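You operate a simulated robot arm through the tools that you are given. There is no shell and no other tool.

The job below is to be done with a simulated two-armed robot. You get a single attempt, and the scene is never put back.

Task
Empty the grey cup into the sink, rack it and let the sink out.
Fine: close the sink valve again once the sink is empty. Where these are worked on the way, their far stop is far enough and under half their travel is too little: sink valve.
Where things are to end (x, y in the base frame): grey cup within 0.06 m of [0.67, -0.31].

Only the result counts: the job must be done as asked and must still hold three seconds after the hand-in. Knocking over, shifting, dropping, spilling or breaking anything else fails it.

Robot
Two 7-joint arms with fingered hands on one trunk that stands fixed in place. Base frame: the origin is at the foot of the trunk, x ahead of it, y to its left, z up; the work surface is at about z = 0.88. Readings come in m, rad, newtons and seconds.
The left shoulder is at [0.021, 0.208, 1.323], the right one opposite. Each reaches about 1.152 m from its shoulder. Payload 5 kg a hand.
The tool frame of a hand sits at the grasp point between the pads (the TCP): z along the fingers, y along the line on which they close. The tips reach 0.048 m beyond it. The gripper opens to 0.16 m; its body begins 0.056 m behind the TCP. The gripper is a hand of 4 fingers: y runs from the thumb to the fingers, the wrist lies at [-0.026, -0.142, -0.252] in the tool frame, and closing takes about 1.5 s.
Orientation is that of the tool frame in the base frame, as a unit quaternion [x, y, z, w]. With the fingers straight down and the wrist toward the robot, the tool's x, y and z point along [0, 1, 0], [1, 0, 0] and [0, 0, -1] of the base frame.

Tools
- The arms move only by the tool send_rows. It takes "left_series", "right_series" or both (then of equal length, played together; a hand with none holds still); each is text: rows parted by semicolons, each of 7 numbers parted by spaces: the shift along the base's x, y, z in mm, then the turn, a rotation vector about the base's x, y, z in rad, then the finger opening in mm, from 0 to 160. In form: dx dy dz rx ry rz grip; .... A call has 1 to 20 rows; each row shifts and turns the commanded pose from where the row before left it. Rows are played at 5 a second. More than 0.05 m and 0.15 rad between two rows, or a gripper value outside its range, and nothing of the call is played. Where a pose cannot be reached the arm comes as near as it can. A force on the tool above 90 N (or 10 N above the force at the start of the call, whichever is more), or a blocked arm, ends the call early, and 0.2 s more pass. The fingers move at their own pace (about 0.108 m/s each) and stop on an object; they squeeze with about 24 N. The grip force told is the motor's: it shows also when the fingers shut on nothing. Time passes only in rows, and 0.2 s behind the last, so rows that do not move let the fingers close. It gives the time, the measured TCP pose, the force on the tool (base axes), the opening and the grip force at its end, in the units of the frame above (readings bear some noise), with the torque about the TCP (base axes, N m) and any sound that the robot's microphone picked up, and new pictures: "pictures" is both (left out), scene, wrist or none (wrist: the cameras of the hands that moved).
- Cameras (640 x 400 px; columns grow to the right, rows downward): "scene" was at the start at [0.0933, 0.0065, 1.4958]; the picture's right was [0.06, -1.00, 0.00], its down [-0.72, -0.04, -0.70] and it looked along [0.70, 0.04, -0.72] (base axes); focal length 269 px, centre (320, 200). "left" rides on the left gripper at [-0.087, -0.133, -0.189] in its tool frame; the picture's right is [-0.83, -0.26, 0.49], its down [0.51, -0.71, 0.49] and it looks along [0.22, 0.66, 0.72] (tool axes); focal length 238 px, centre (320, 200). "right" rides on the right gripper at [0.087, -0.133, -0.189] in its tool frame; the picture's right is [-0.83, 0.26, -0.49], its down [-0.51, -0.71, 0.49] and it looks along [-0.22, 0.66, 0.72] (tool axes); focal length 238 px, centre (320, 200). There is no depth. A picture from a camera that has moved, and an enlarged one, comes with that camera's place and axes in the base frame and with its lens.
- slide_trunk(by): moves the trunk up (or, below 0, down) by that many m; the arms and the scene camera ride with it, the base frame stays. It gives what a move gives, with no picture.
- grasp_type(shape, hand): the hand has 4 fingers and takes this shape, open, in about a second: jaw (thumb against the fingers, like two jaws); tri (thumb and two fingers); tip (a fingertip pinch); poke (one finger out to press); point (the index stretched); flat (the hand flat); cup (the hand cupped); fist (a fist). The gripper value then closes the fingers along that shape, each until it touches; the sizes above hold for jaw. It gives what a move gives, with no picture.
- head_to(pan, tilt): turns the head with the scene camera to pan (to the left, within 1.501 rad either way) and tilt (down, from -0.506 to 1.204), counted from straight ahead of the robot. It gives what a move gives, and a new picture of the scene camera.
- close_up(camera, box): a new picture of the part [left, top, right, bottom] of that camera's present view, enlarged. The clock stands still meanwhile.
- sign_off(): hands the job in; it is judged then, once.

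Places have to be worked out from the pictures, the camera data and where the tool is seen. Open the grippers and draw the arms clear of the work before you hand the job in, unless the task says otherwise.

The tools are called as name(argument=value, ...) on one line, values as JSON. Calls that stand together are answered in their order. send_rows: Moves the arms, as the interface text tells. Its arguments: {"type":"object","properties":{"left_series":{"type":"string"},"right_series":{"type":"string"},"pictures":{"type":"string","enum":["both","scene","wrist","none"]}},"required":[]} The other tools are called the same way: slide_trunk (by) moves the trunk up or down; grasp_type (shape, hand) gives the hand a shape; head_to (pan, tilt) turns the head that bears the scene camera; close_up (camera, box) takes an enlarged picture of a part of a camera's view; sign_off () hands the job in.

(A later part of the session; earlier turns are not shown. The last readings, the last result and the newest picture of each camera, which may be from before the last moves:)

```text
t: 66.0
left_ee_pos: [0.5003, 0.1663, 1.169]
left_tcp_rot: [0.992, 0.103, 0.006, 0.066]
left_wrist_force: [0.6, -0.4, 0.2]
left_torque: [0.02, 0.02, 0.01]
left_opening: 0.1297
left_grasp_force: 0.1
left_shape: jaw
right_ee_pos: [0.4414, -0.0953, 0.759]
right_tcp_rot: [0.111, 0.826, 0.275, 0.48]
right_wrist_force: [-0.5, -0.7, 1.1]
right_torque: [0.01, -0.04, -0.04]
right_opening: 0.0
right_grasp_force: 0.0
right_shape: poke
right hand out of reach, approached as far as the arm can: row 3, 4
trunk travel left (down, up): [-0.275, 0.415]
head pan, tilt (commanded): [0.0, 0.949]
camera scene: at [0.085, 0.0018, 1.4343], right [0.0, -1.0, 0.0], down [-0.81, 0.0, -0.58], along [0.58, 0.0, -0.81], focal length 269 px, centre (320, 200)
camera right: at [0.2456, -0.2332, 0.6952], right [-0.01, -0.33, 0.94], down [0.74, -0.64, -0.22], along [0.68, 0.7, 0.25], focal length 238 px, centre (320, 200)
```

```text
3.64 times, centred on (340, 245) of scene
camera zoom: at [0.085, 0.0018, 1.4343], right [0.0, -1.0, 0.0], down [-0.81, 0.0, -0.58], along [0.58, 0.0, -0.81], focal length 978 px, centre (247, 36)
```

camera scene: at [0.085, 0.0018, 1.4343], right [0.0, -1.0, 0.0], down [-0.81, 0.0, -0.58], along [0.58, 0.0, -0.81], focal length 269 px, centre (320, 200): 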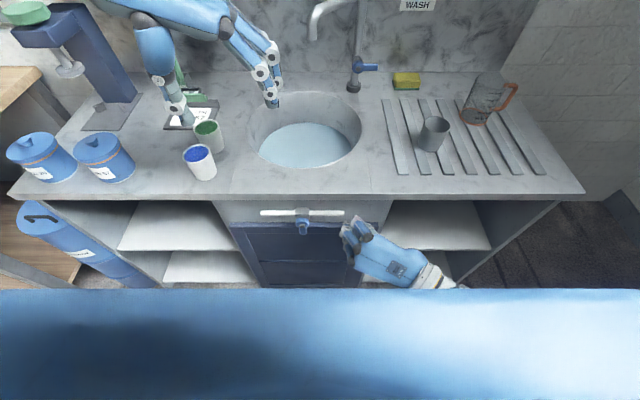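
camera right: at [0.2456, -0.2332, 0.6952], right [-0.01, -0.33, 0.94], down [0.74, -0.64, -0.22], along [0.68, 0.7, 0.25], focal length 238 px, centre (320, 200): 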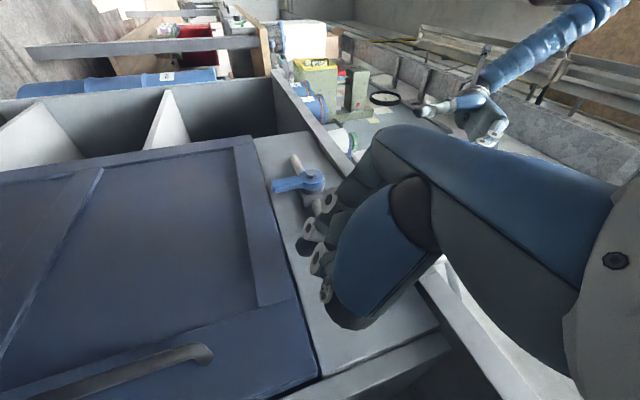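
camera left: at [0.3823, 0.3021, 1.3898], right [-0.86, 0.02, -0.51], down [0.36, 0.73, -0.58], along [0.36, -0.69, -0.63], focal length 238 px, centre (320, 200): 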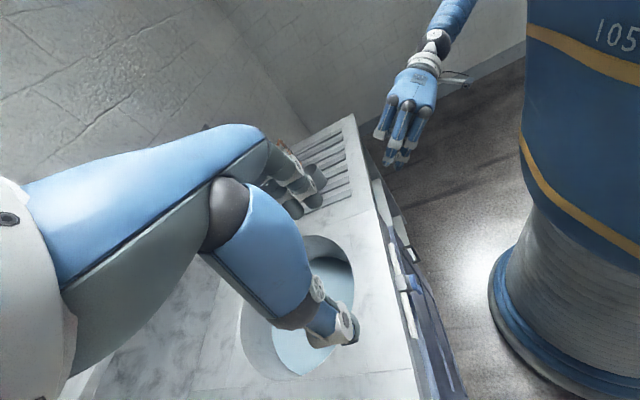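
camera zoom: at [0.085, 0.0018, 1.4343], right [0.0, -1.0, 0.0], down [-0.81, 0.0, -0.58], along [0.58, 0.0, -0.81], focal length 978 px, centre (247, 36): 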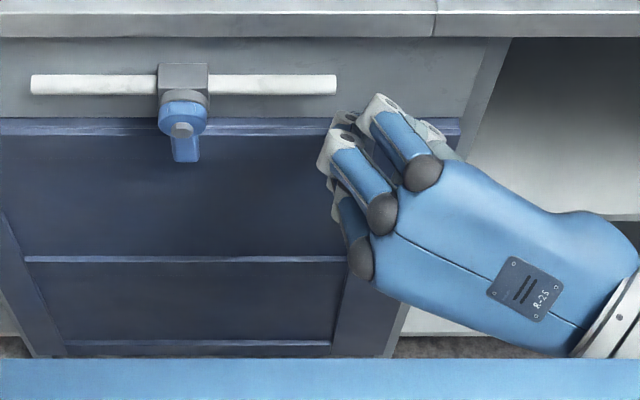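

The wrist limits further travel left at this heading, so I let the hand yaw left as it moves toward the valve.

send_rows(right_series="2 14 0 0 0 0.07 0; 2 14 0 0 0 0.07 0; 2 14 0 0 0 0.07 0; 2 12 0 0 0 0.07 0; 0 0 0 0 0 0 0", pictures="both")

close_up(camera="left", box=[340, 170, 500, 340])

close_up(camera="scene", box=[260, 190, 420, 300])

```text
t: 67.2
left_ee_pos: [0.4998, 0.166, 1.1693]
left_tcp_rot: [0.992, 0.104, 0.005, 0.067]
left_wrist_force: [-1.1, 0.2, 0.0]
left_torque: [0.02, 0.01, -0.02]
left_opening: 0.1296
left_grasp_force: 0.1
left_shape: jaw
right_ee_pos: [0.4446, -0.0446, 0.759]
right_tcp_rot: [-0.004, 0.831, 0.341, 0.44]
right_wrist_force: [-0.3, -0.4, 0.5]
right_torque: [0.01, 0.0, -0.03]
right_opening: 0.0
right_grasp_force: 0.1
right_shape: poke
right hand out of reach, approached as far as the arm can: row 4
trunk travel left (down, up): [-0.275, 0.415]
head pan, tilt (commanded): [0.0, 0.949]
camera scene: at [0.0853, 0.0017, 1.4343], right [0.0, -1.0, 0.0], down [-0.81, 0.0, -0.58], along [0.58, 0.0, -0.81], focal length 269 px, centre (320, 200)
camera right: at [0.2947, -0.2296, 0.6929], right [0.08, -0.32, 0.94], down [0.88, -0.41, -0.22], along [0.46, 0.85, 0.25], focal length 238 px, centre (320, 200)
```

scene: 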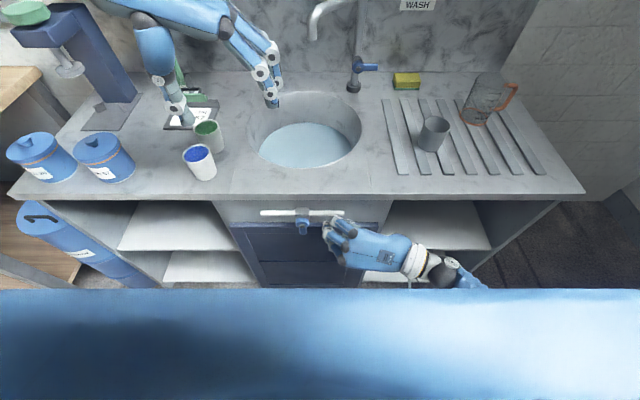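
right: 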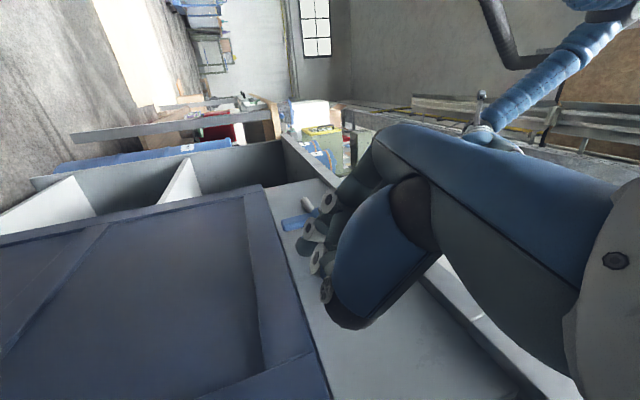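

```text
2.35 times, centred on (420, 255) of left
camera zoom: at [0.3833, 0.3021, 1.3393], right [-0.86, 0.02, -0.51], down [0.36, 0.73, -0.58], along [0.36, -0.69, -0.63], focal length 561 px, centre (85, 71)
```

zoom: 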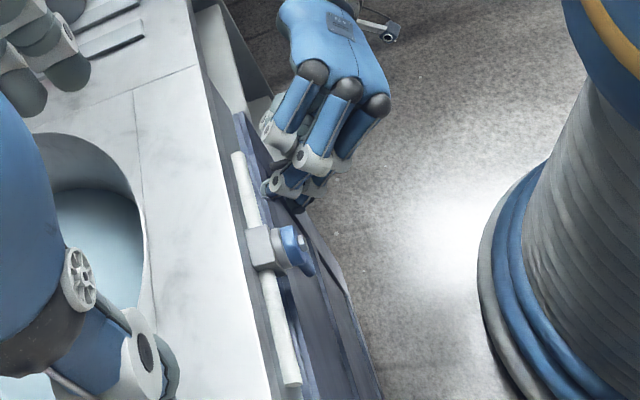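

```text
3.64 times, centred on (340, 245) of scene
camera zoom: at [0.0853, 0.0017, 1.4343], right [0.0, -1.0, 0.0], down [-0.81, 0.0, -0.58], along [0.58, 0.0, -0.81], focal length 978 px, centre (247, 36)
```

zoom: 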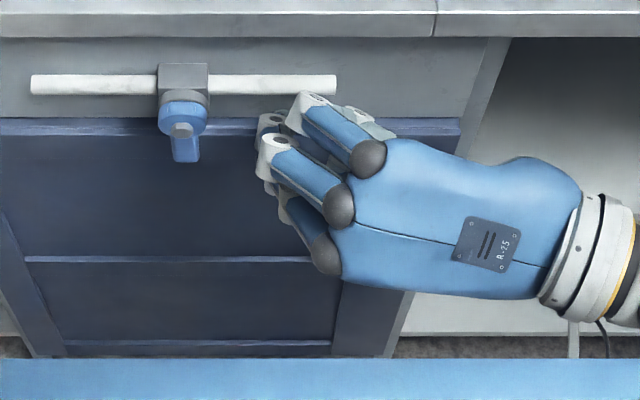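

Poke leaves the middle finger protruding toward the valve block, so "point" with the index aimed left will be cleaner. I back off to the right, switch to point, and lower the trunk a bit more so the index tip is at handle-tip height.

send_rows(right_series="-2 -20 0 0 0 0 0; -2 -20 0 0 0 0 0; -2 -20 0 0 0 0 0; -2 -20 0 0 0 0 0; -2 -15 0 0 0 0 0; 0 0 0 0 0 0 0", pictures="none")

grasp_type(hand="right", shape="point")

slide_trunk(by=-0.05)

head_to(pan=0.0, tilt=0.95)

close_up(camera="scene", box=[250, 180, 430, 300])

close_up(camera="left", box=[330, 170, 510, 350])

close_up(camera="right", box=[180, 100, 420, 320])

```text
t: 68.6
left_ee_pos: [0.4997, 0.1666, 1.1701]
left_tcp_rot: [0.992, 0.104, 0.005, 0.065]
left_wrist_force: [-0.3, 0.2, -0.4]
left_torque: [0.02, 0.03, 0.03]
left_opening: 0.1297
left_grasp_force: 0.0
left_shape: jaw
right_ee_pos: [0.4351, -0.1415, 0.7609]
right_tcp_rot: [-0.004, 0.831, 0.34, 0.439]
right_wrist_force: [0.6, 0.4, 0.3]
right_torque: [0.01, 0.0, 0.02]
right_opening: 0.0002
right_grasp_force: 0.0
right_shape: poke
trunk travel left (down, up): [-0.275, 0.415]
head pan, tilt (commanded): [0.0, 0.949]
```

```text
t: 69.5
left_ee_pos: [0.5001, 0.1669, 1.1698]
left_tcp_rot: [0.992, 0.103, 0.006, 0.066]
left_wrist_force: [1.5, 0.9, -0.5]
left_torque: [0.01, 0.01, 0.03]
left_opening: 0.1296
left_grasp_force: 0.2
left_shape: jaw
right_ee_pos: [0.4342, -0.1407, 0.7602]
right_tcp_rot: [-0.003, 0.831, 0.34, 0.44]
right_wrist_force: [0.8, 0.3, 0.3]
right_torque: [0.04, 0.0, -0.02]
right_opening: 0.0002
right_grasp_force: 0.1
right_shape: point
trunk travel left (down, up): [-0.275, 0.415]
head pan, tilt (commanded): [0.0, 0.949]
```

```text
t: 70.4
left_ee_pos: [0.4998, 0.1678, 1.12]
left_tcp_rot: [0.992, 0.104, 0.006, 0.067]
left_wrist_force: [-0.8, 0.1, -0.1]
left_torque: [-0.01, -0.03, 0.03]
left_opening: 0.1299
left_grasp_force: 0.1
left_shape: jaw
right_ee_pos: [0.4348, -0.1407, 0.7108]
right_tcp_rot: [-0.004, 0.831, 0.34, 0.44]
right_wrist_force: [-0.3, -0.5, 0.9]
right_torque: [-0.03, 0.01, 0.0]
right_opening: 0.0
right_grasp_force: 0.1
right_shape: point
trunk travel left (down, up): [-0.225, 0.465]
head pan, tilt (commanded): [0.0, 0.949]
```

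```text
t: 71.0
left_ee_pos: [0.5, 0.168, 1.1195]
left_tcp_rot: [0.992, 0.104, 0.006, 0.066]
left_wrist_force: [-0.6, -0.4, 0.5]
left_torque: [-0.08, -0.03, 0.0]
left_opening: 0.1295
left_grasp_force: 0.0
left_shape: jaw
right_ee_pos: [0.4358, -0.1397, 0.7101]
right_tcp_rot: [-0.003, 0.831, 0.341, 0.44]
right_wrist_force: [0.3, -0.8, 0.0]
right_torque: [-0.04, -0.02, -0.02]
right_opening: 0.0
right_grasp_force: 0.1
right_shape: point
trunk travel left (down, up): [-0.225, 0.465]
head pan, tilt (commanded): [0.0, 0.949]
camera scene: at [0.0852, 0.0019, 1.3843], right [0.0, -1.0, 0.0], down [-0.81, 0.0, -0.58], along [0.58, 0.0, -0.81], focal length 269 px, centre (320, 200)
```

scene: 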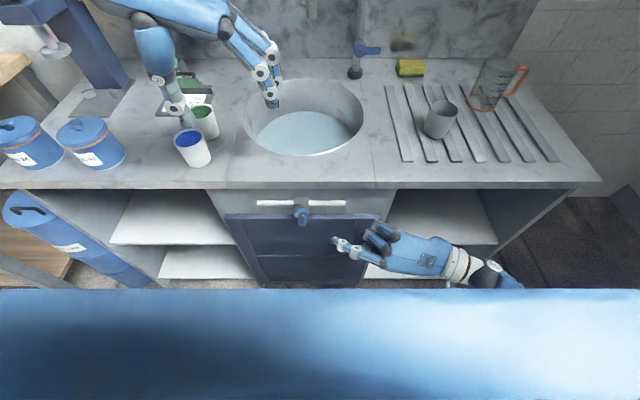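

```text
3.33 times, centred on (340, 240) of scene
camera zoom: at [0.0852, 0.0019, 1.3843], right [0.0, -1.0, 0.0], down [-0.81, 0.0, -0.58], along [0.58, 0.0, -0.81], focal length 897 px, centre (253, 67)
```

zoom: 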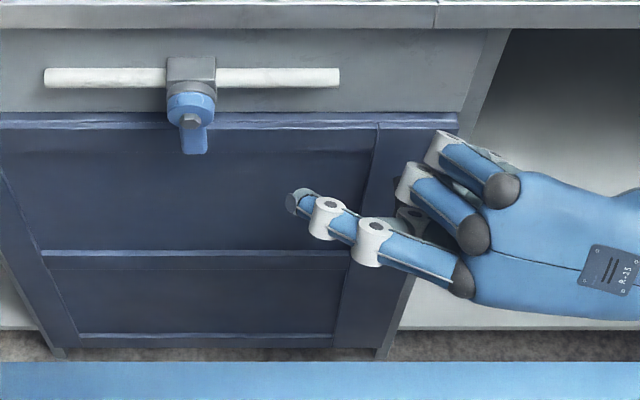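

```text
2.22 times, centred on (420, 260) of left
camera zoom: at [0.3832, 0.3023, 1.2893], right [-0.86, 0.02, -0.51], down [0.36, 0.73, -0.58], along [0.36, -0.69, -0.63], focal length 530 px, centre (98, 67)
```

zoom: 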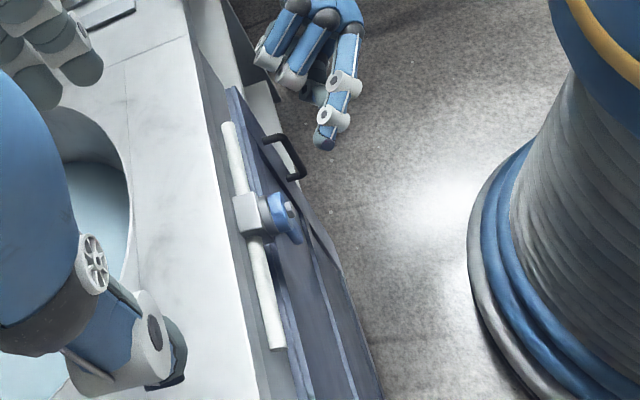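

```text
1.82 times, centred on (300, 210) of right
camera zoom: at [0.2845, -0.3262, 0.6442], right [0.08, -0.32, 0.94], down [0.88, -0.41, -0.22], along [0.46, 0.85, 0.25], focal length 433 px, centre (356, 182)
```

zoom: 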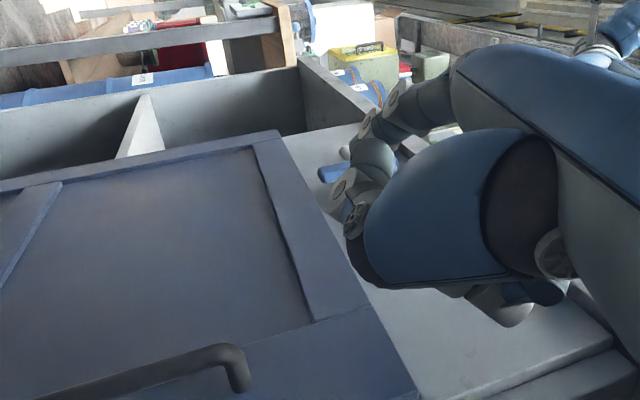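

The index tip is at about [0.408, -0.029, 0.754], and the valve handle runs from its pivot [0.47, 0.05, 0.787] down to z≈0.717. I yaw the hand back a little so the curled fingers stay clear of the pipe, then check.

send_rows(right_series="0 0 -4 0 0 -0.1 0; 0 0 -4 0 0 -0.1 0; 0 0 -4 0 0 -0.1 0; 0 0 0 0 0 0 0", pictures="none")

close_up(camera="scene", box=[250, 180, 430, 300])

close_up(camera="left", box=[330, 170, 510, 350])

```text
t: 72.0
left_ee_pos: [0.4994, 0.1667, 1.1189]
left_tcp_rot: [0.992, 0.103, 0.005, 0.067]
left_wrist_force: [0.1, -0.5, 0.3]
left_torque: [-0.02, 0.01, 0.01]
left_opening: 0.1297
left_grasp_force: 0.1
left_shape: jaw
right_ee_pos: [0.4363, -0.141, 0.6992]
right_tcp_rot: [0.118, 0.825, 0.27, 0.482]
right_wrist_force: [-0.3, -0.2, -0.1]
right_torque: [-0.03, 0.0, -0.04]
right_opening: 0.0002
right_grasp_force: 0.1
right_shape: point
trunk travel left (down, up): [-0.225, 0.465]
head pan, tilt (commanded): [0.0, 0.949]
```

```text
3.33 times, centred on (340, 240) of scene
camera zoom: at [0.0852, 0.0018, 1.3843], right [0.0, -1.0, 0.0], down [-0.81, 0.0, -0.58], along [0.58, 0.0, -0.81], focal length 897 px, centre (253, 67)
```

zoom: 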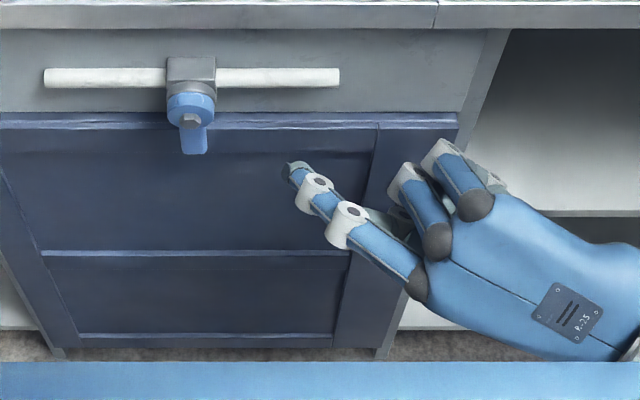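

```text
2.22 times, centred on (420, 260) of left
camera zoom: at [0.3833, 0.3022, 1.2893], right [-0.86, 0.02, -0.51], down [0.36, 0.73, -0.58], along [0.36, -0.69, -0.63], focal length 530 px, centre (98, 67)
```

zoom: 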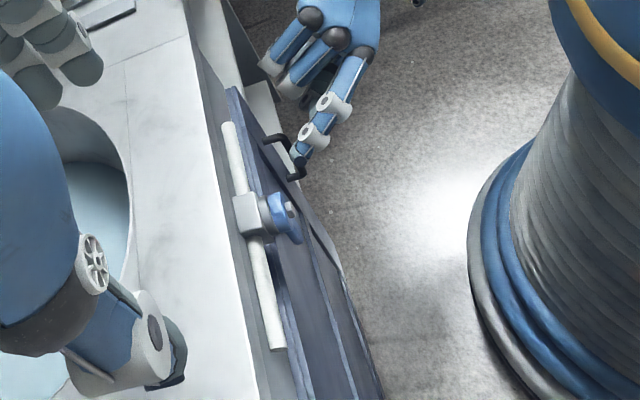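

The tip is at about [0.442, -0.030, 0.743] and the curled fingers now stay behind the pipe. I move the tip to just right of the handle's lower end.

send_rows(right_series="8 13 -3 0 0 0 0; 8 13 -3 0 0 0 0; 8 13 -2 0 0 0 0; 0 0 0 0 0 0 0", pictures="none")

close_up(camera="scene", box=[260, 190, 380, 270])

close_up(camera="left", box=[350, 200, 470, 320])

close_up(camera="right", box=[200, 100, 420, 320])

```text
t: 73.0
left_ee_pos: [0.4995, 0.1655, 1.1193]
left_tcp_rot: [0.992, 0.103, 0.005, 0.066]
left_wrist_force: [-0.2, 0.1, 0.3]
left_torque: [0.02, -0.01, 0.02]
left_opening: 0.1299
left_grasp_force: 0.1
left_shape: jaw
right_ee_pos: [0.4618, -0.1094, 0.7044]
right_tcp_rot: [0.117, 0.826, 0.27, 0.482]
right_wrist_force: [-0.3, 0.4, 1.1]
right_torque: [0.02, -0.01, 0.02]
right_opening: 0.0
right_grasp_force: 0.1
right_shape: point
right hand out of reach, approached as far as the arm can: row 1, 2, 3
trunk travel left (down, up): [-0.225, 0.465]
head pan, tilt (commanded): [0.0, 0.949]
```

```text
5.00 times, centred on (320, 230) of scene
camera zoom: at [0.0848, 0.0018, 1.3843], right [0.0, -1.0, 0.0], down [-0.81, 0.0, -0.58], along [0.58, 0.0, -0.81], focal length 1345 px, centre (320, 50)
```

zoom: 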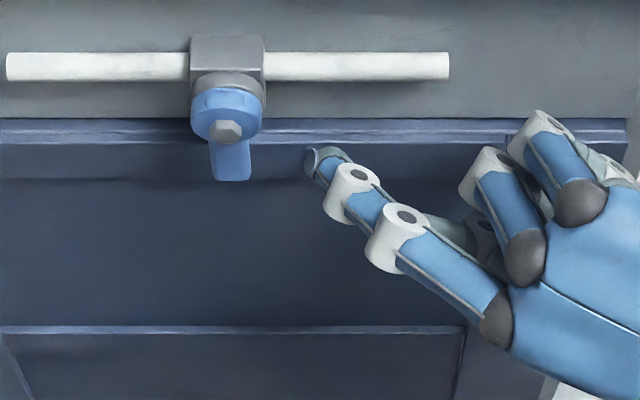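

```text
3.33 times, centred on (410, 260) of left
camera zoom: at [0.383, 0.3022, 1.2894], right [-0.86, 0.02, -0.51], down [0.36, 0.73, -0.58], along [0.36, -0.69, -0.63], focal length 794 px, centre (20, 0)
```

zoom: 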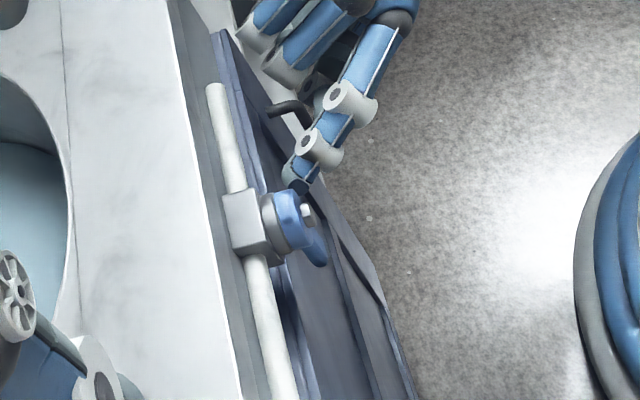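

```text
1.82 times, centred on (310, 210) of right
camera zoom: at [0.2644, -0.243, 0.6403], right [-0.01, -0.33, 0.94], down [0.73, -0.65, -0.22], along [0.69, 0.68, 0.24], focal length 433 px, centre (338, 182)
```

zoom: 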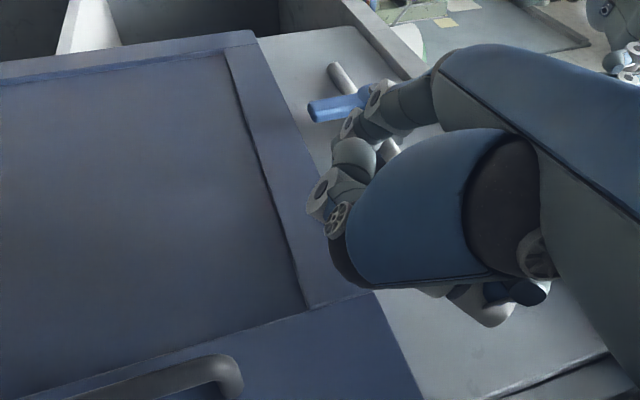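

The tip is at [0.470, 0.001, 0.740], level with the handle plate and 3 cm to its right. I push left gently to see whether the handle turns this way.

send_rows(right_series="0 10 0 0 0 0.02 0; 0 10 0 0 0 0.02 0; 0 10 0 0 0 0.02 0; 0 10 0 0 0 0.02 0; 0 10 0 0 0 0.02 0; 0 0 0 0 0 0 0", pictures="none")

close_up(camera="scene", box=[260, 190, 380, 270])

close_up(camera="left", box=[350, 200, 470, 320])

```text
t: 74.4
left_ee_pos: [0.4997, 0.1657, 1.1207]
left_tcp_rot: [0.992, 0.103, 0.005, 0.066]
left_wrist_force: [0.2, 1.0, 0.6]
left_torque: [-0.05, 0.0, 0.02]
left_opening: 0.1297
left_grasp_force: 0.0
left_shape: jaw
right_ee_pos: [0.4641, -0.061, 0.7044]
right_tcp_rot: [0.08, 0.827, 0.296, 0.472]
right_wrist_force: [0.5, -18.7, 3.6]
right_torque: [0.87, -0.13, -0.06]
right_opening: 0.1536
right_grasp_force: 0.1
right_shape: point
trunk travel left (down, up): [-0.225, 0.465]
head pan, tilt (commanded): [0.0, 0.949]
```

```text
5.00 times, centred on (320, 230) of scene
camera zoom: at [0.0847, 0.0002, 1.3843], right [0.0, -1.0, 0.0], down [-0.81, 0.0, -0.58], along [0.58, 0.0, -0.81], focal length 1345 px, centre (320, 50)
```

zoom: 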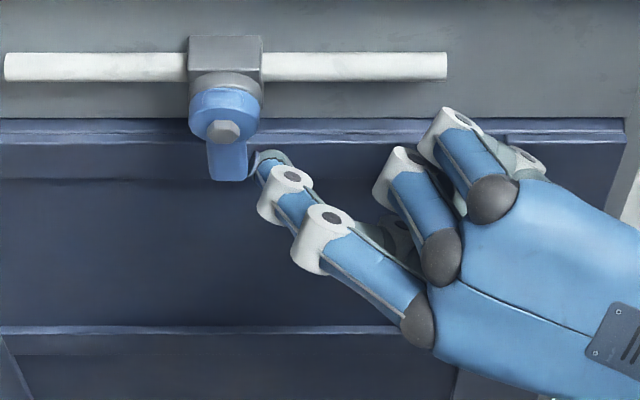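

```text
3.33 times, centred on (410, 260) of left
camera zoom: at [0.3827, 0.3014, 1.2898], right [-0.86, 0.02, -0.51], down [0.36, 0.73, -0.58], along [0.36, -0.69, -0.63], focal length 794 px, centre (20, 0)
```

zoom: 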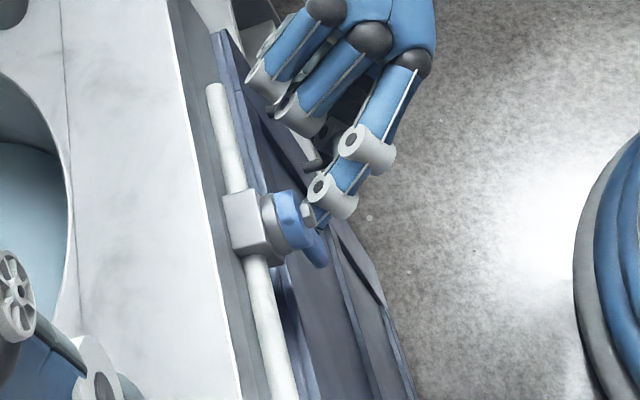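

The finger pushes with about 19 N and the handle hasn't turned noticeably. I push slightly more to tell friction from a stop.

send_rows(right_series="0 5 0 0 0 0 0; 0 5 0 0 0 0 0; 0 0 0 0 0 0 0", pictures="none")

close_up(camera="scene", box=[260, 190, 380, 270])

```text
t: 75.2
left_ee_pos: [0.5001, 0.1659, 1.1193]
left_tcp_rot: [0.992, 0.103, 0.006, 0.066]
left_wrist_force: [-0.1, -0.3, -0.1]
left_torque: [-0.01, 0.02, -0.02]
left_opening: 0.1295
left_grasp_force: 0.0
left_shape: jaw
right_ee_pos: [0.4649, -0.0503, 0.7035]
right_tcp_rot: [0.08, 0.828, 0.294, 0.471]
right_wrist_force: [-2.7, -28.6, -4.7]
right_torque: [0.19, -0.08, 0.19]
right_opening: 0.1536
right_grasp_force: 0.0
right_shape: point
trunk travel left (down, up): [-0.225, 0.465]
head pan, tilt (commanded): [0.0, 0.949]
```

```text
5.00 times, centred on (320, 230) of scene
camera zoom: at [0.0853, 0.0005, 1.3842], right [0.0, -1.0, 0.0], down [-0.81, 0.0, -0.58], along [0.58, 0.0, -0.81], focal length 1345 px, centre (320, 50)
```

zoom: 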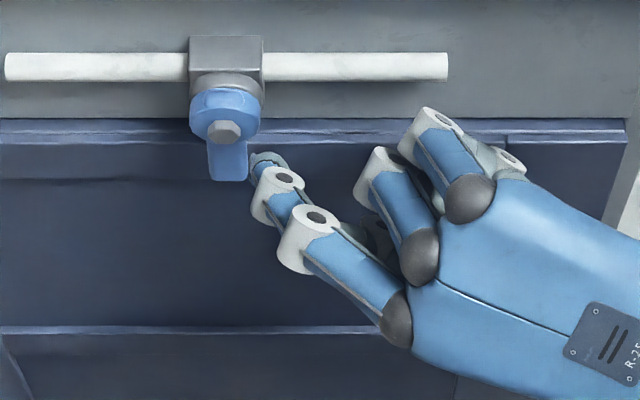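

With 29 N the handle doesn't budge, so this side is its closed stop; it must turn the other way (to the right). I back the right hand off and clear, and prepare the left hand in "point" shape to push from the left.

send_rows(right_series="0 -12 0 0 0 0 0; -4 -20 0 0 0 0 0; -10 -25 5 0 0 0 0; -15 -30 10 0 0 0 0; -15 -30 15 0 0 0 0; -10 -30 15 0 0 0 0; 0 -30 15 0 0 0 0; 0 -30 15 0 0 0 0; 0 0 0 0 0 0 0", left_series="-14 10 0 0 0 0 130; -14 10 0 0 0 0 130; -14 10 0 0 0 0 130; -14 10 0 0 0 0 130; -14 10 0 0 0 0 130; -14 10 0 0 0 0 130; -14 10 0 0 0 0 130; -14 10 0 0 0 0 130; 0 0 0 0 0 0 130", pictures="scene")

grasp_type(hand="left", shape="point")

```text
t: 77.2
left_ee_pos: [0.3871, 0.247, 1.1192]
left_tcp_rot: [0.992, 0.103, 0.004, 0.066]
left_wrist_force: [1.5, 0.3, -1.2]
left_torque: [0.01, 0.01, -0.01]
left_opening: 0.1296
left_grasp_force: 0.0
left_shape: jaw
right_ee_pos: [0.4086, -0.2552, 0.7814]
right_tcp_rot: [0.079, 0.827, 0.296, 0.471]
right_wrist_force: [-0.5, -0.8, -0.4]
right_torque: [-0.01, 0.03, 0.05]
right_opening: 0.1537
right_grasp_force: 0.1
right_shape: point
trunk travel left (down, up): [-0.225, 0.465]
head pan, tilt (commanded): [0.0, 0.949]
camera scene: at [0.0854, 0.0019, 1.3842], right [0.0, -1.0, 0.0], down [-0.81, 0.0, -0.58], along [0.58, 0.0, -0.81], focal length 269 px, centre (320, 200)
```

scene: 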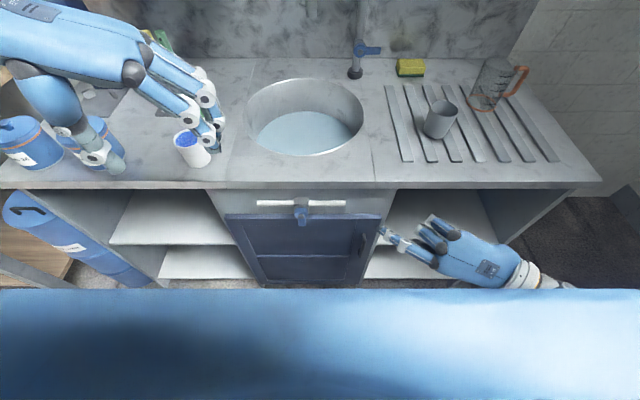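

```text
t: 78.1
left_ee_pos: [0.3857, 0.2472, 1.1189]
left_tcp_rot: [0.992, 0.103, 0.005, 0.066]
left_wrist_force: [-0.5, -0.2, 0.4]
left_torque: [0.02, -0.02, 0.02]
left_opening: 0.1535
left_grasp_force: 0.0
left_shape: point
right_ee_pos: [0.4077, -0.255, 0.7795]
right_tcp_rot: [0.08, 0.827, 0.296, 0.471]
right_wrist_force: [0.7, 0.3, -1.0]
right_torque: [0.01, -0.05, 0.0]
right_opening: 0.1534
right_grasp_force: 0.1
right_shape: point
trunk travel left (down, up): [-0.225, 0.465]
head pan, tilt (commanded): [0.0, 0.949]
```

Now I rotate the left hand into the mirrored posture (index aimed right-forward) while lowering it in front of the counter.

send_rows(left_series="0 0 -14 -0.0433 -0.1304 0.0165 0; 0 0 -14 -0.0433 -0.1304 0.0165 0; 0 0 -14 -0.0433 -0.1304 0.0165 0; 0 0 -14 -0.0433 -0.1304 0.0165 0; 0 0 -14 -0.0433 -0.1304 0.0165 0; 0 0 -14 -0.0433 -0.1304 0.0165 0; 0 0 -14 -0.0433 -0.1304 0.0165 0; 0 0 -14 -0.0433 -0.1304 0.0165 0; 0 0 0 0 0 0 0", pictures="both")

```text
t: 80.1
left_ee_pos: [0.4376, 0.2811, 1.0089]
left_tcp_rot: [0.824, 0.118, 0.483, 0.271]
left_wrist_force: [-0.3, 0.2, -1.6]
left_torque: [0.01, 0.02, 0.04]
left_opening: 0.1536
left_grasp_force: 0.0
left_shape: point
left hand out of reach, approached as far as the arm can: row 3, 4, 5, 6
right_ee_pos: [0.4074, -0.2555, 0.7789]
right_tcp_rot: [0.079, 0.827, 0.295, 0.471]
right_wrist_force: [0.1, -0.4, -0.3]
right_torque: [0.02, -0.02, 0.03]
right_opening: 0.1534
right_grasp_force: 0.2
right_shape: point
trunk travel left (down, up): [-0.225, 0.465]
head pan, tilt (commanded): [0.0, 0.949]
camera scene: at [0.0848, 0.0011, 1.3844], right [0.0, -1.0, 0.0], down [-0.81, 0.0, -0.58], along [0.58, 0.0, -0.81], focal length 269 px, centre (320, 200)
camera left: at [0.239, 0.4126, 0.9436], right [0.02, -0.33, -0.94], down [0.73, 0.65, -0.22], along [0.69, -0.68, 0.25], focal length 238 px, centre (320, 200)
```

scene: 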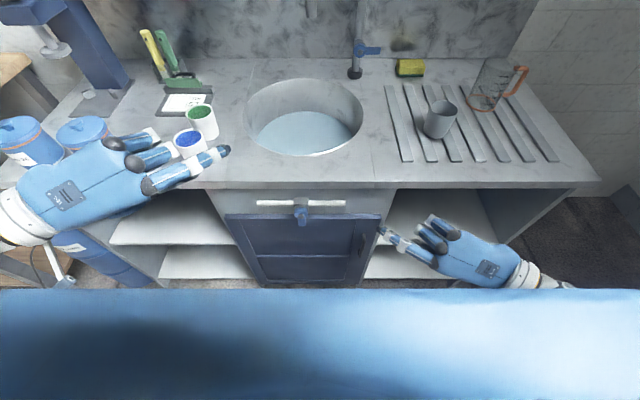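
left: 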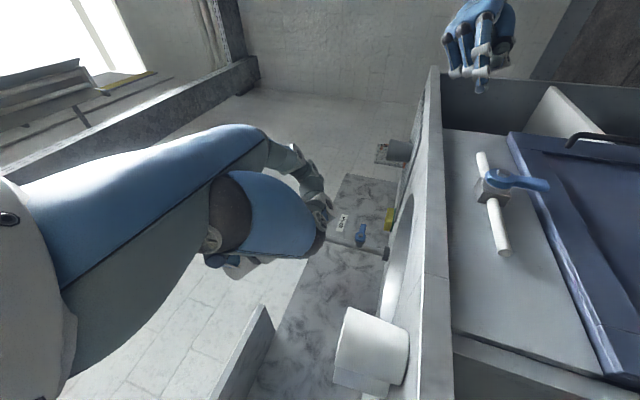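

The orientation is right; the hand is at [0.438, 0.281, 1.009], clear of the white tins. I bring it back a bit and lower it in front of the counter.

send_rows(left_series="-10 -2 -8 0 0 0 0; -10 -2 -10 0 0 0 0; -10 -3 -20 0 0 0 0; -8 -3 -22 0 0 0 0; 0 -3 -24 0 0 0 0; 0 -3 -24 0 0 0 0; 0 -3 -24 0 0 0 0; 0 -3 -24 0 0 0 0; 0 -3 -24 0 0 0 0; 0 -3 -24 0 0 0 0; 0 -3 -24 0 0 0 0; 0 -3 -24 0 0 0 0; 0 0 0 0 0 0 0", pictures="both")

close_up(camera="scene", box=[180, 180, 360, 300])

close_up(camera="right", box=[180, 60, 420, 300])

```text
t: 82.9
left_ee_pos: [0.3982, 0.2463, 0.7563]
left_tcp_rot: [0.824, 0.119, 0.483, 0.271]
left_wrist_force: [0.2, 0.3, -0.8]
left_torque: [-0.01, 0.0, 0.0]
left_opening: 0.1534
left_grasp_force: 0.0
left_shape: point
right_ee_pos: [0.4083, -0.2532, 0.7816]
right_tcp_rot: [0.079, 0.828, 0.296, 0.47]
right_wrist_force: [0.0, -0.2, 0.3]
right_torque: [0.0, 0.01, -0.01]
right_opening: 0.1533
right_grasp_force: 0.0
right_shape: point
trunk travel left (down, up): [-0.225, 0.465]
head pan, tilt (commanded): [0.0, 0.949]
camera scene: at [0.085, 0.0019, 1.3843], right [0.0, -1.0, 0.0], down [-0.81, 0.0, -0.58], along [0.58, 0.0, -0.81], focal length 269 px, centre (320, 200)
camera left: at [0.2002, 0.3784, 0.6918], right [0.01, -0.33, -0.94], down [0.73, 0.65, -0.22], along [0.69, -0.68, 0.25], focal length 238 px, centre (320, 200)
```

scene: 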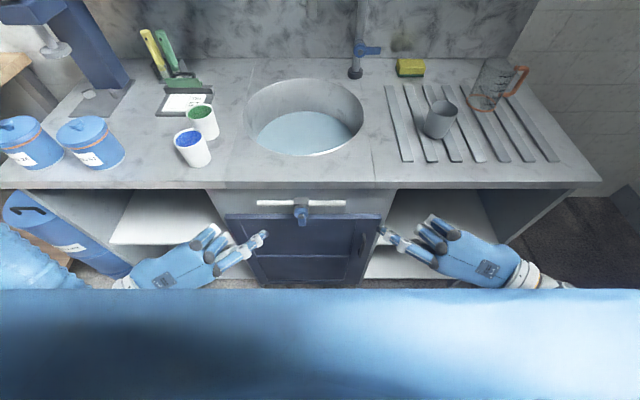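
left: 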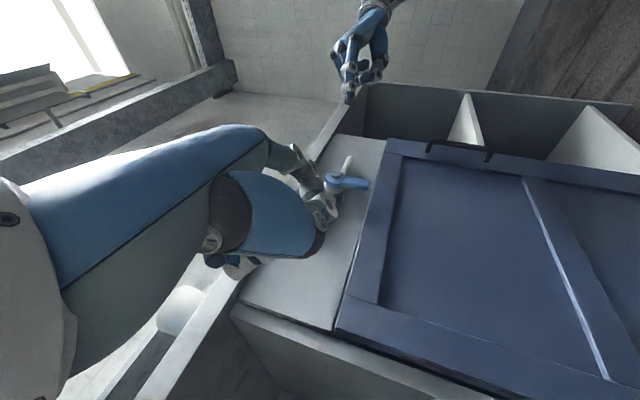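

```text
3.33 times, centred on (270, 240) of scene
camera zoom: at [0.085, 0.0019, 1.3843], right [0.0, -1.0, 0.0], down [-0.81, 0.0, -0.58], along [0.58, 0.0, -0.81], focal length 897 px, centre (487, 67)
```

zoom: 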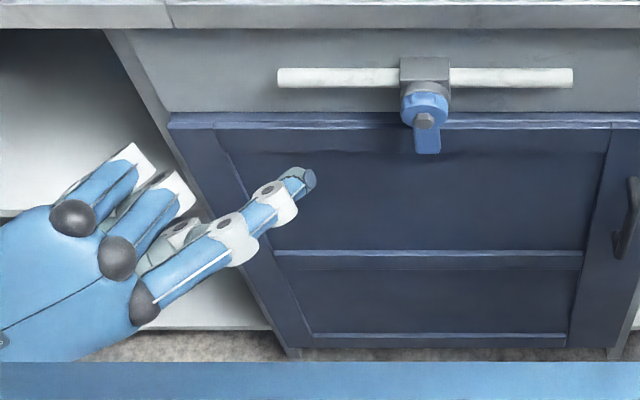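

```text
1.67 times, centred on (300, 180) of right
camera zoom: at [0.2244, -0.4062, 0.7146], right [0.01, -0.33, 0.94], down [0.79, -0.58, -0.22], along [0.62, 0.74, 0.25], focal length 397 px, centre (353, 233)
```

zoom: 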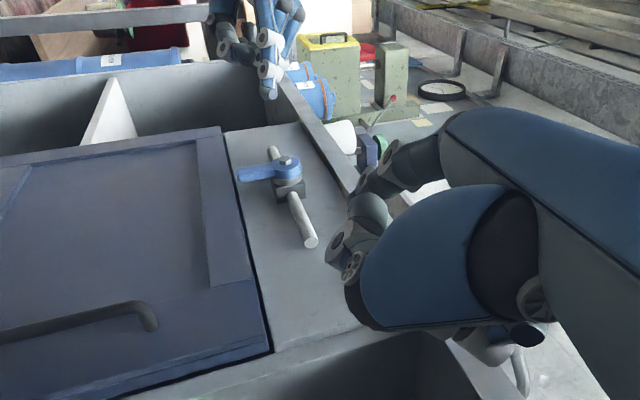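

Both hands are mirrored now; the left index tip is at about [0.404, 0.134, 0.798]. I move it down and forward to just left of the handle's lower end.

send_rows(left_series="4 -4 -12 0 0 0 0; 6 -4 -12 0 0 0 0; 8 -4 -12 0 0 0 0; 10 -4 -12 0 0 0 0; 10 -4 -10 0 0 0 0; 10 -4 -3 0 0 0 0; 10 -4 0 0 0 0 0; 6 -4 0 0 0 0 0; 0 0 0 0 0 0 0", pictures="none")

close_up(camera="scene", box=[220, 190, 340, 270])

close_up(camera="right", box=[220, 80, 340, 220])

```text
t: 84.9
left_ee_pos: [0.4634, 0.2135, 0.6942]
left_tcp_rot: [0.825, 0.118, 0.483, 0.27]
left_wrist_force: [0.0, -0.5, -0.9]
left_torque: [0.0, -0.02, 0.0]
left_opening: 0.1533
left_grasp_force: 0.1
left_shape: point
right_ee_pos: [0.4087, -0.2537, 0.7814]
right_tcp_rot: [0.08, 0.827, 0.295, 0.472]
right_wrist_force: [-0.9, 0.2, 0.3]
right_torque: [-0.02, 0.0, -0.01]
right_opening: 0.1534
right_grasp_force: 0.0
right_shape: point
trunk travel left (down, up): [-0.225, 0.465]
head pan, tilt (commanded): [0.0, 0.949]
```

```text
5.00 times, centred on (280, 230) of scene
camera zoom: at [0.085, 0.002, 1.3843], right [0.0, -1.0, 0.0], down [-0.81, 0.0, -0.58], along [0.58, 0.0, -0.81], focal length 1345 px, centre (520, 50)
```

zoom: 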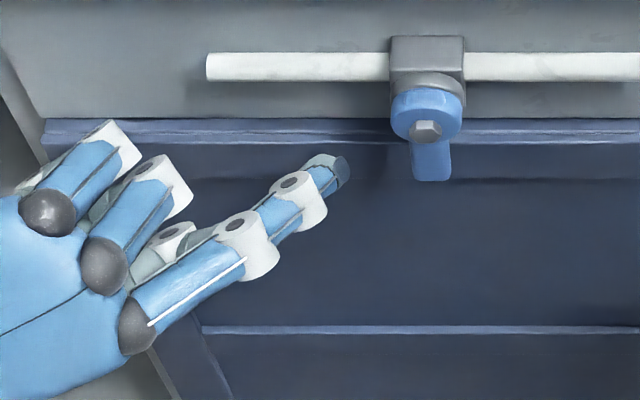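

```text
2.86 times, centred on (280, 150) of right
camera zoom: at [0.2244, -0.4062, 0.7146], right [0.01, -0.33, 0.94], down [0.79, -0.58, -0.22], along [0.62, 0.74, 0.25], focal length 681 px, centre (434, 343)
```

zoom: 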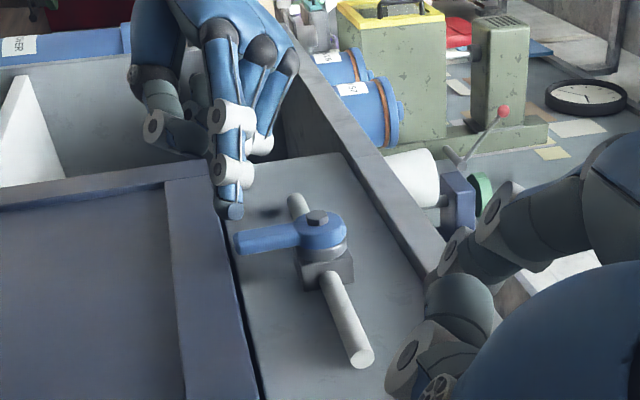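

The tip is left of the handle with a 3.5 cm gap, at the right height. I push right to see if the handle turns this way.

send_rows(left_series="0 -12 0 0 0 0 0; 0 -12 0 0 0 0 0; 0 -12 0 0 0 0 0; 0 -10 0 0 0 0 0; 0 -8 0 0 0 0 0; 0 -6 0 0 0 0 0; 0 0 0 0 0 0 0", pictures="none")

close_up(camera="scene", box=[240, 190, 360, 270])

close_up(camera="right", box=[220, 80, 340, 220])

```text
t: 86.5
left_ee_pos: [0.4641, 0.1556, 0.6933]
left_tcp_rot: [0.824, 0.12, 0.482, 0.271]
left_wrist_force: [0.4, 0.2, -0.4]
left_torque: [0.04, -0.03, 0.0]
left_opening: 0.1535
left_grasp_force: 0.2
left_shape: point
right_ee_pos: [0.4095, -0.2542, 0.7802]
right_tcp_rot: [0.079, 0.827, 0.295, 0.472]
right_wrist_force: [-0.2, -0.9, 0.8]
right_torque: [-0.01, 0.04, 0.01]
right_opening: 0.1537
right_grasp_force: 0.1
right_shape: point
trunk travel left (down, up): [-0.225, 0.465]
head pan, tilt (commanded): [0.0, 0.949]
```

```text
5.00 times, centred on (300, 230) of scene
camera zoom: at [0.0851, 0.0019, 1.3843], right [0.0, -1.0, 0.0], down [-0.81, 0.0, -0.58], along [0.58, 0.0, -0.81], focal length 1345 px, centre (420, 50)
```

zoom: 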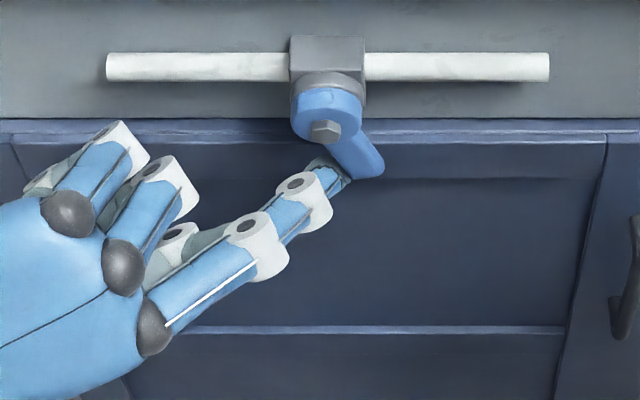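

```text
2.86 times, centred on (280, 150) of right
camera zoom: at [0.2244, -0.4062, 0.7145], right [0.01, -0.33, 0.94], down [0.79, -0.58, -0.22], along [0.62, 0.74, 0.25], focal length 681 px, centre (434, 343)
```

zoom: 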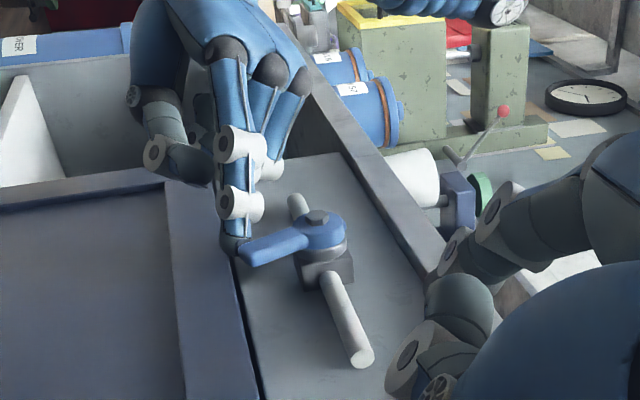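

The handle turns to the right freely; it's at about 35°. I continue along the arc, moving the tip right and up under the handle.

send_rows(left_series="0 -7 1 0 0 0 0; 0 -7 2 0 0 0 0; 0 -6 3 0 0 0 0; 0 -6 4 0 0 0 0; 0 -5 5 0 0 0 0; 0 -5 5 0 0 0 0; 0 0 0 0 0 0 0", pictures="none")

close_up(camera="scene", box=[240, 190, 360, 270])

close_up(camera="right", box=[220, 80, 340, 220])

```text
t: 88.1
left_ee_pos: [0.4628, 0.1189, 0.7134]
left_tcp_rot: [0.825, 0.118, 0.483, 0.271]
left_wrist_force: [0.3, 0.8, -1.6]
left_torque: [0.02, 0.0, -0.04]
left_opening: 0.1537
left_grasp_force: 0.1
left_shape: point
right_ee_pos: [0.4089, -0.2547, 0.7803]
right_tcp_rot: [0.079, 0.827, 0.296, 0.471]
right_wrist_force: [-0.2, 0.2, 0.3]
right_torque: [0.01, 0.03, -0.02]
right_opening: 0.1534
right_grasp_force: 0.1
right_shape: point
trunk travel left (down, up): [-0.225, 0.465]
head pan, tilt (commanded): [0.0, 0.949]
```

```text
5.00 times, centred on (300, 230) of scene
camera zoom: at [0.0851, 0.0019, 1.3843], right [0.0, -1.0, 0.0], down [-0.81, 0.0, -0.58], along [0.58, 0.0, -0.81], focal length 1345 px, centre (420, 50)
```

zoom: 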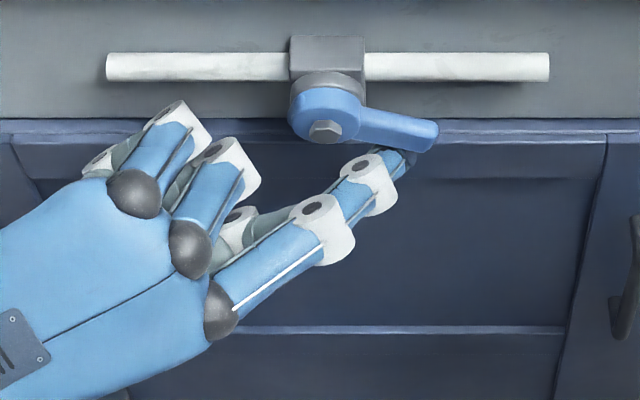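

```text
2.86 times, centred on (280, 150) of right
camera zoom: at [0.2244, -0.4062, 0.7145], right [0.01, -0.33, 0.94], down [0.79, -0.58, -0.22], along [0.62, 0.74, 0.25], focal length 681 px, centre (434, 343)
```

zoom: 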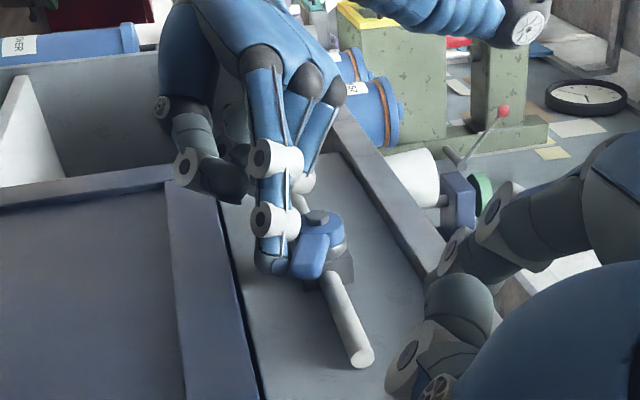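

The handle is near 75°. I push up a bit more to bring it to the far stop.

send_rows(left_series="0 -4 5 0 0 0 0; 0 -3 6 0 0 0 0; 0 -2 6 0 0 0 0; 0 -1 5 0 0 0 0; 0 0 0 0 0 0 0", pictures="scene")

close_up(camera="scene", box=[240, 190, 360, 270])

close_up(camera="scene", box=[230, 60, 380, 170])

```text
t: 89.3
left_ee_pos: [0.4634, 0.1077, 0.7368]
left_tcp_rot: [0.825, 0.117, 0.482, 0.27]
left_wrist_force: [-2.3, 0.1, -11.6]
left_torque: [1.09, -0.06, -0.21]
left_opening: 0.1538
left_grasp_force: 0.1
left_shape: point
right_ee_pos: [0.4091, -0.2552, 0.7799]
right_tcp_rot: [0.078, 0.828, 0.296, 0.47]
right_wrist_force: [-0.5, 0.1, -0.5]
right_torque: [-0.04, -0.02, 0.03]
right_opening: 0.1537
right_grasp_force: 0.1
right_shape: point
trunk travel left (down, up): [-0.225, 0.465]
head pan, tilt (commanded): [0.0, 0.949]
camera scene: at [0.0854, 0.002, 1.3842], right [0.0, -1.0, 0.0], down [-0.81, 0.0, -0.58], along [0.58, 0.0, -0.81], focal length 269 px, centre (320, 200)
```

scene: 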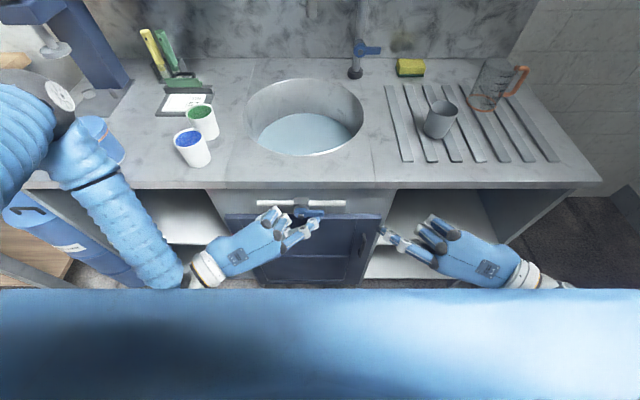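

```text
5.00 times, centred on (300, 230) of scene
camera zoom: at [0.0854, 0.002, 1.3842], right [0.0, -1.0, 0.0], down [-0.81, 0.0, -0.58], along [0.58, 0.0, -0.81], focal length 1345 px, centre (420, 50)
```

zoom: 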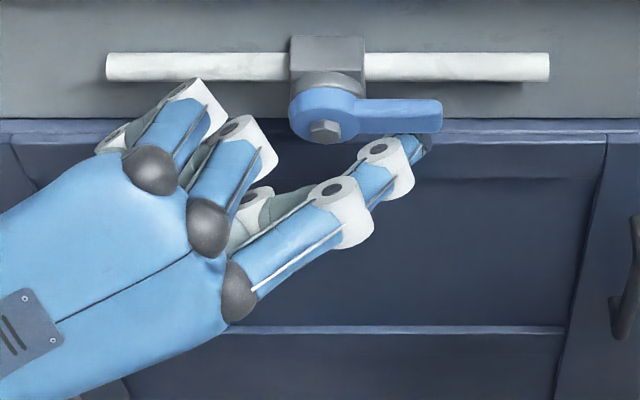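

```text
3.64 times, centred on (305, 115) of scene
camera zoom: at [0.0854, 0.002, 1.3842], right [0.0, -1.0, 0.0], down [-0.81, 0.0, -0.58], along [0.58, 0.0, -0.81], focal length 978 px, centre (374, 509)
```

zoom: 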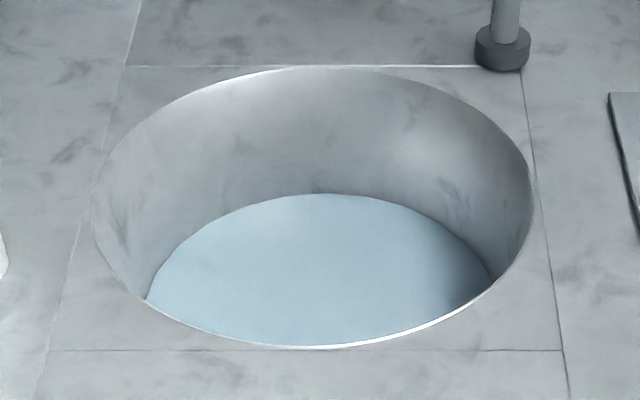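

The handle is now in line with the pipe, at its stop. I ease the left finger down and away, then watch the water level.

send_rows(left_series="0 0 -8 0 0 0 0; 0 2 -8 0 0 0 0; -8 8 -6 0 0 0 0; -12 18 0 0 0 0 0; -12 24 4 0 0 0 0; -12 24 8 0 0 0 0; -10 24 10 0 0 0 0; 0 24 10 0 0 0 0; 0 0 0 0 0 0 0; 0 0 0 0 0 0 0", pictures="scene")

close_up(camera="scene", box=[230, 60, 380, 170])

close_up(camera="scene", box=[240, 190, 360, 270])

```text
t: 91.5
left_ee_pos: [0.4079, 0.2333, 0.7466]
left_tcp_rot: [0.824, 0.118, 0.483, 0.271]
left_wrist_force: [0.0, -0.4, 0.5]
left_torque: [0.0, 0.03, 0.0]
left_opening: 0.1533
left_grasp_force: 0.0
left_shape: point
right_ee_pos: [0.4093, -0.2536, 0.7805]
right_tcp_rot: [0.079, 0.827, 0.296, 0.471]
right_wrist_force: [-0.5, -0.2, 0.3]
right_torque: [-0.01, 0.02, 0.01]
right_opening: 0.1537
right_grasp_force: 0.1
right_shape: point
trunk travel left (down, up): [-0.225, 0.465]
head pan, tilt (commanded): [0.0, 0.949]
camera scene: at [0.085, 0.002, 1.3843], right [0.0, -1.0, 0.0], down [-0.81, 0.0, -0.58], along [0.58, 0.0, -0.81], focal length 269 px, centre (320, 200)
```

scene: 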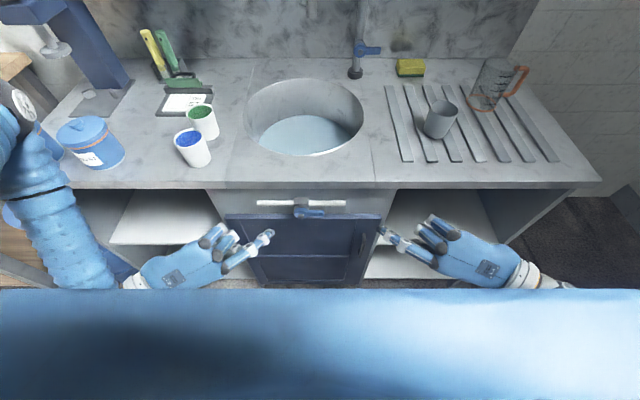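

```text
3.64 times, centred on (305, 115) of scene
camera zoom: at [0.085, 0.002, 1.3843], right [0.0, -1.0, 0.0], down [-0.81, 0.0, -0.58], along [0.58, 0.0, -0.81], focal length 978 px, centre (374, 509)
```

zoom: 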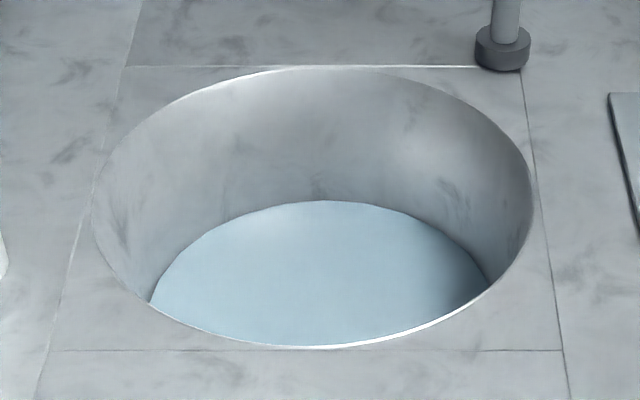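

```text
5.00 times, centred on (300, 230) of scene
camera zoom: at [0.085, 0.002, 1.3843], right [0.0, -1.0, 0.0], down [-0.81, 0.0, -0.58], along [0.58, 0.0, -0.81], focal length 1345 px, centre (420, 50)
```

zoom: 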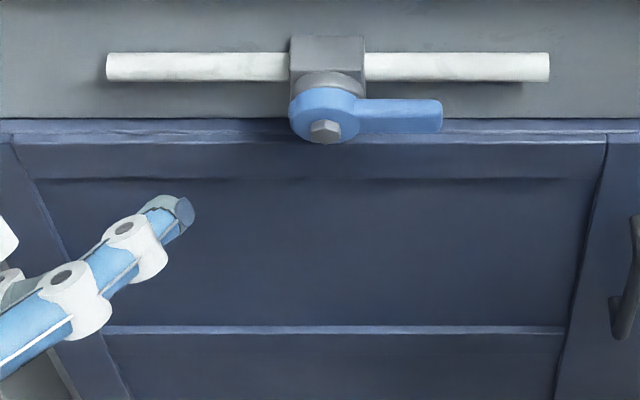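

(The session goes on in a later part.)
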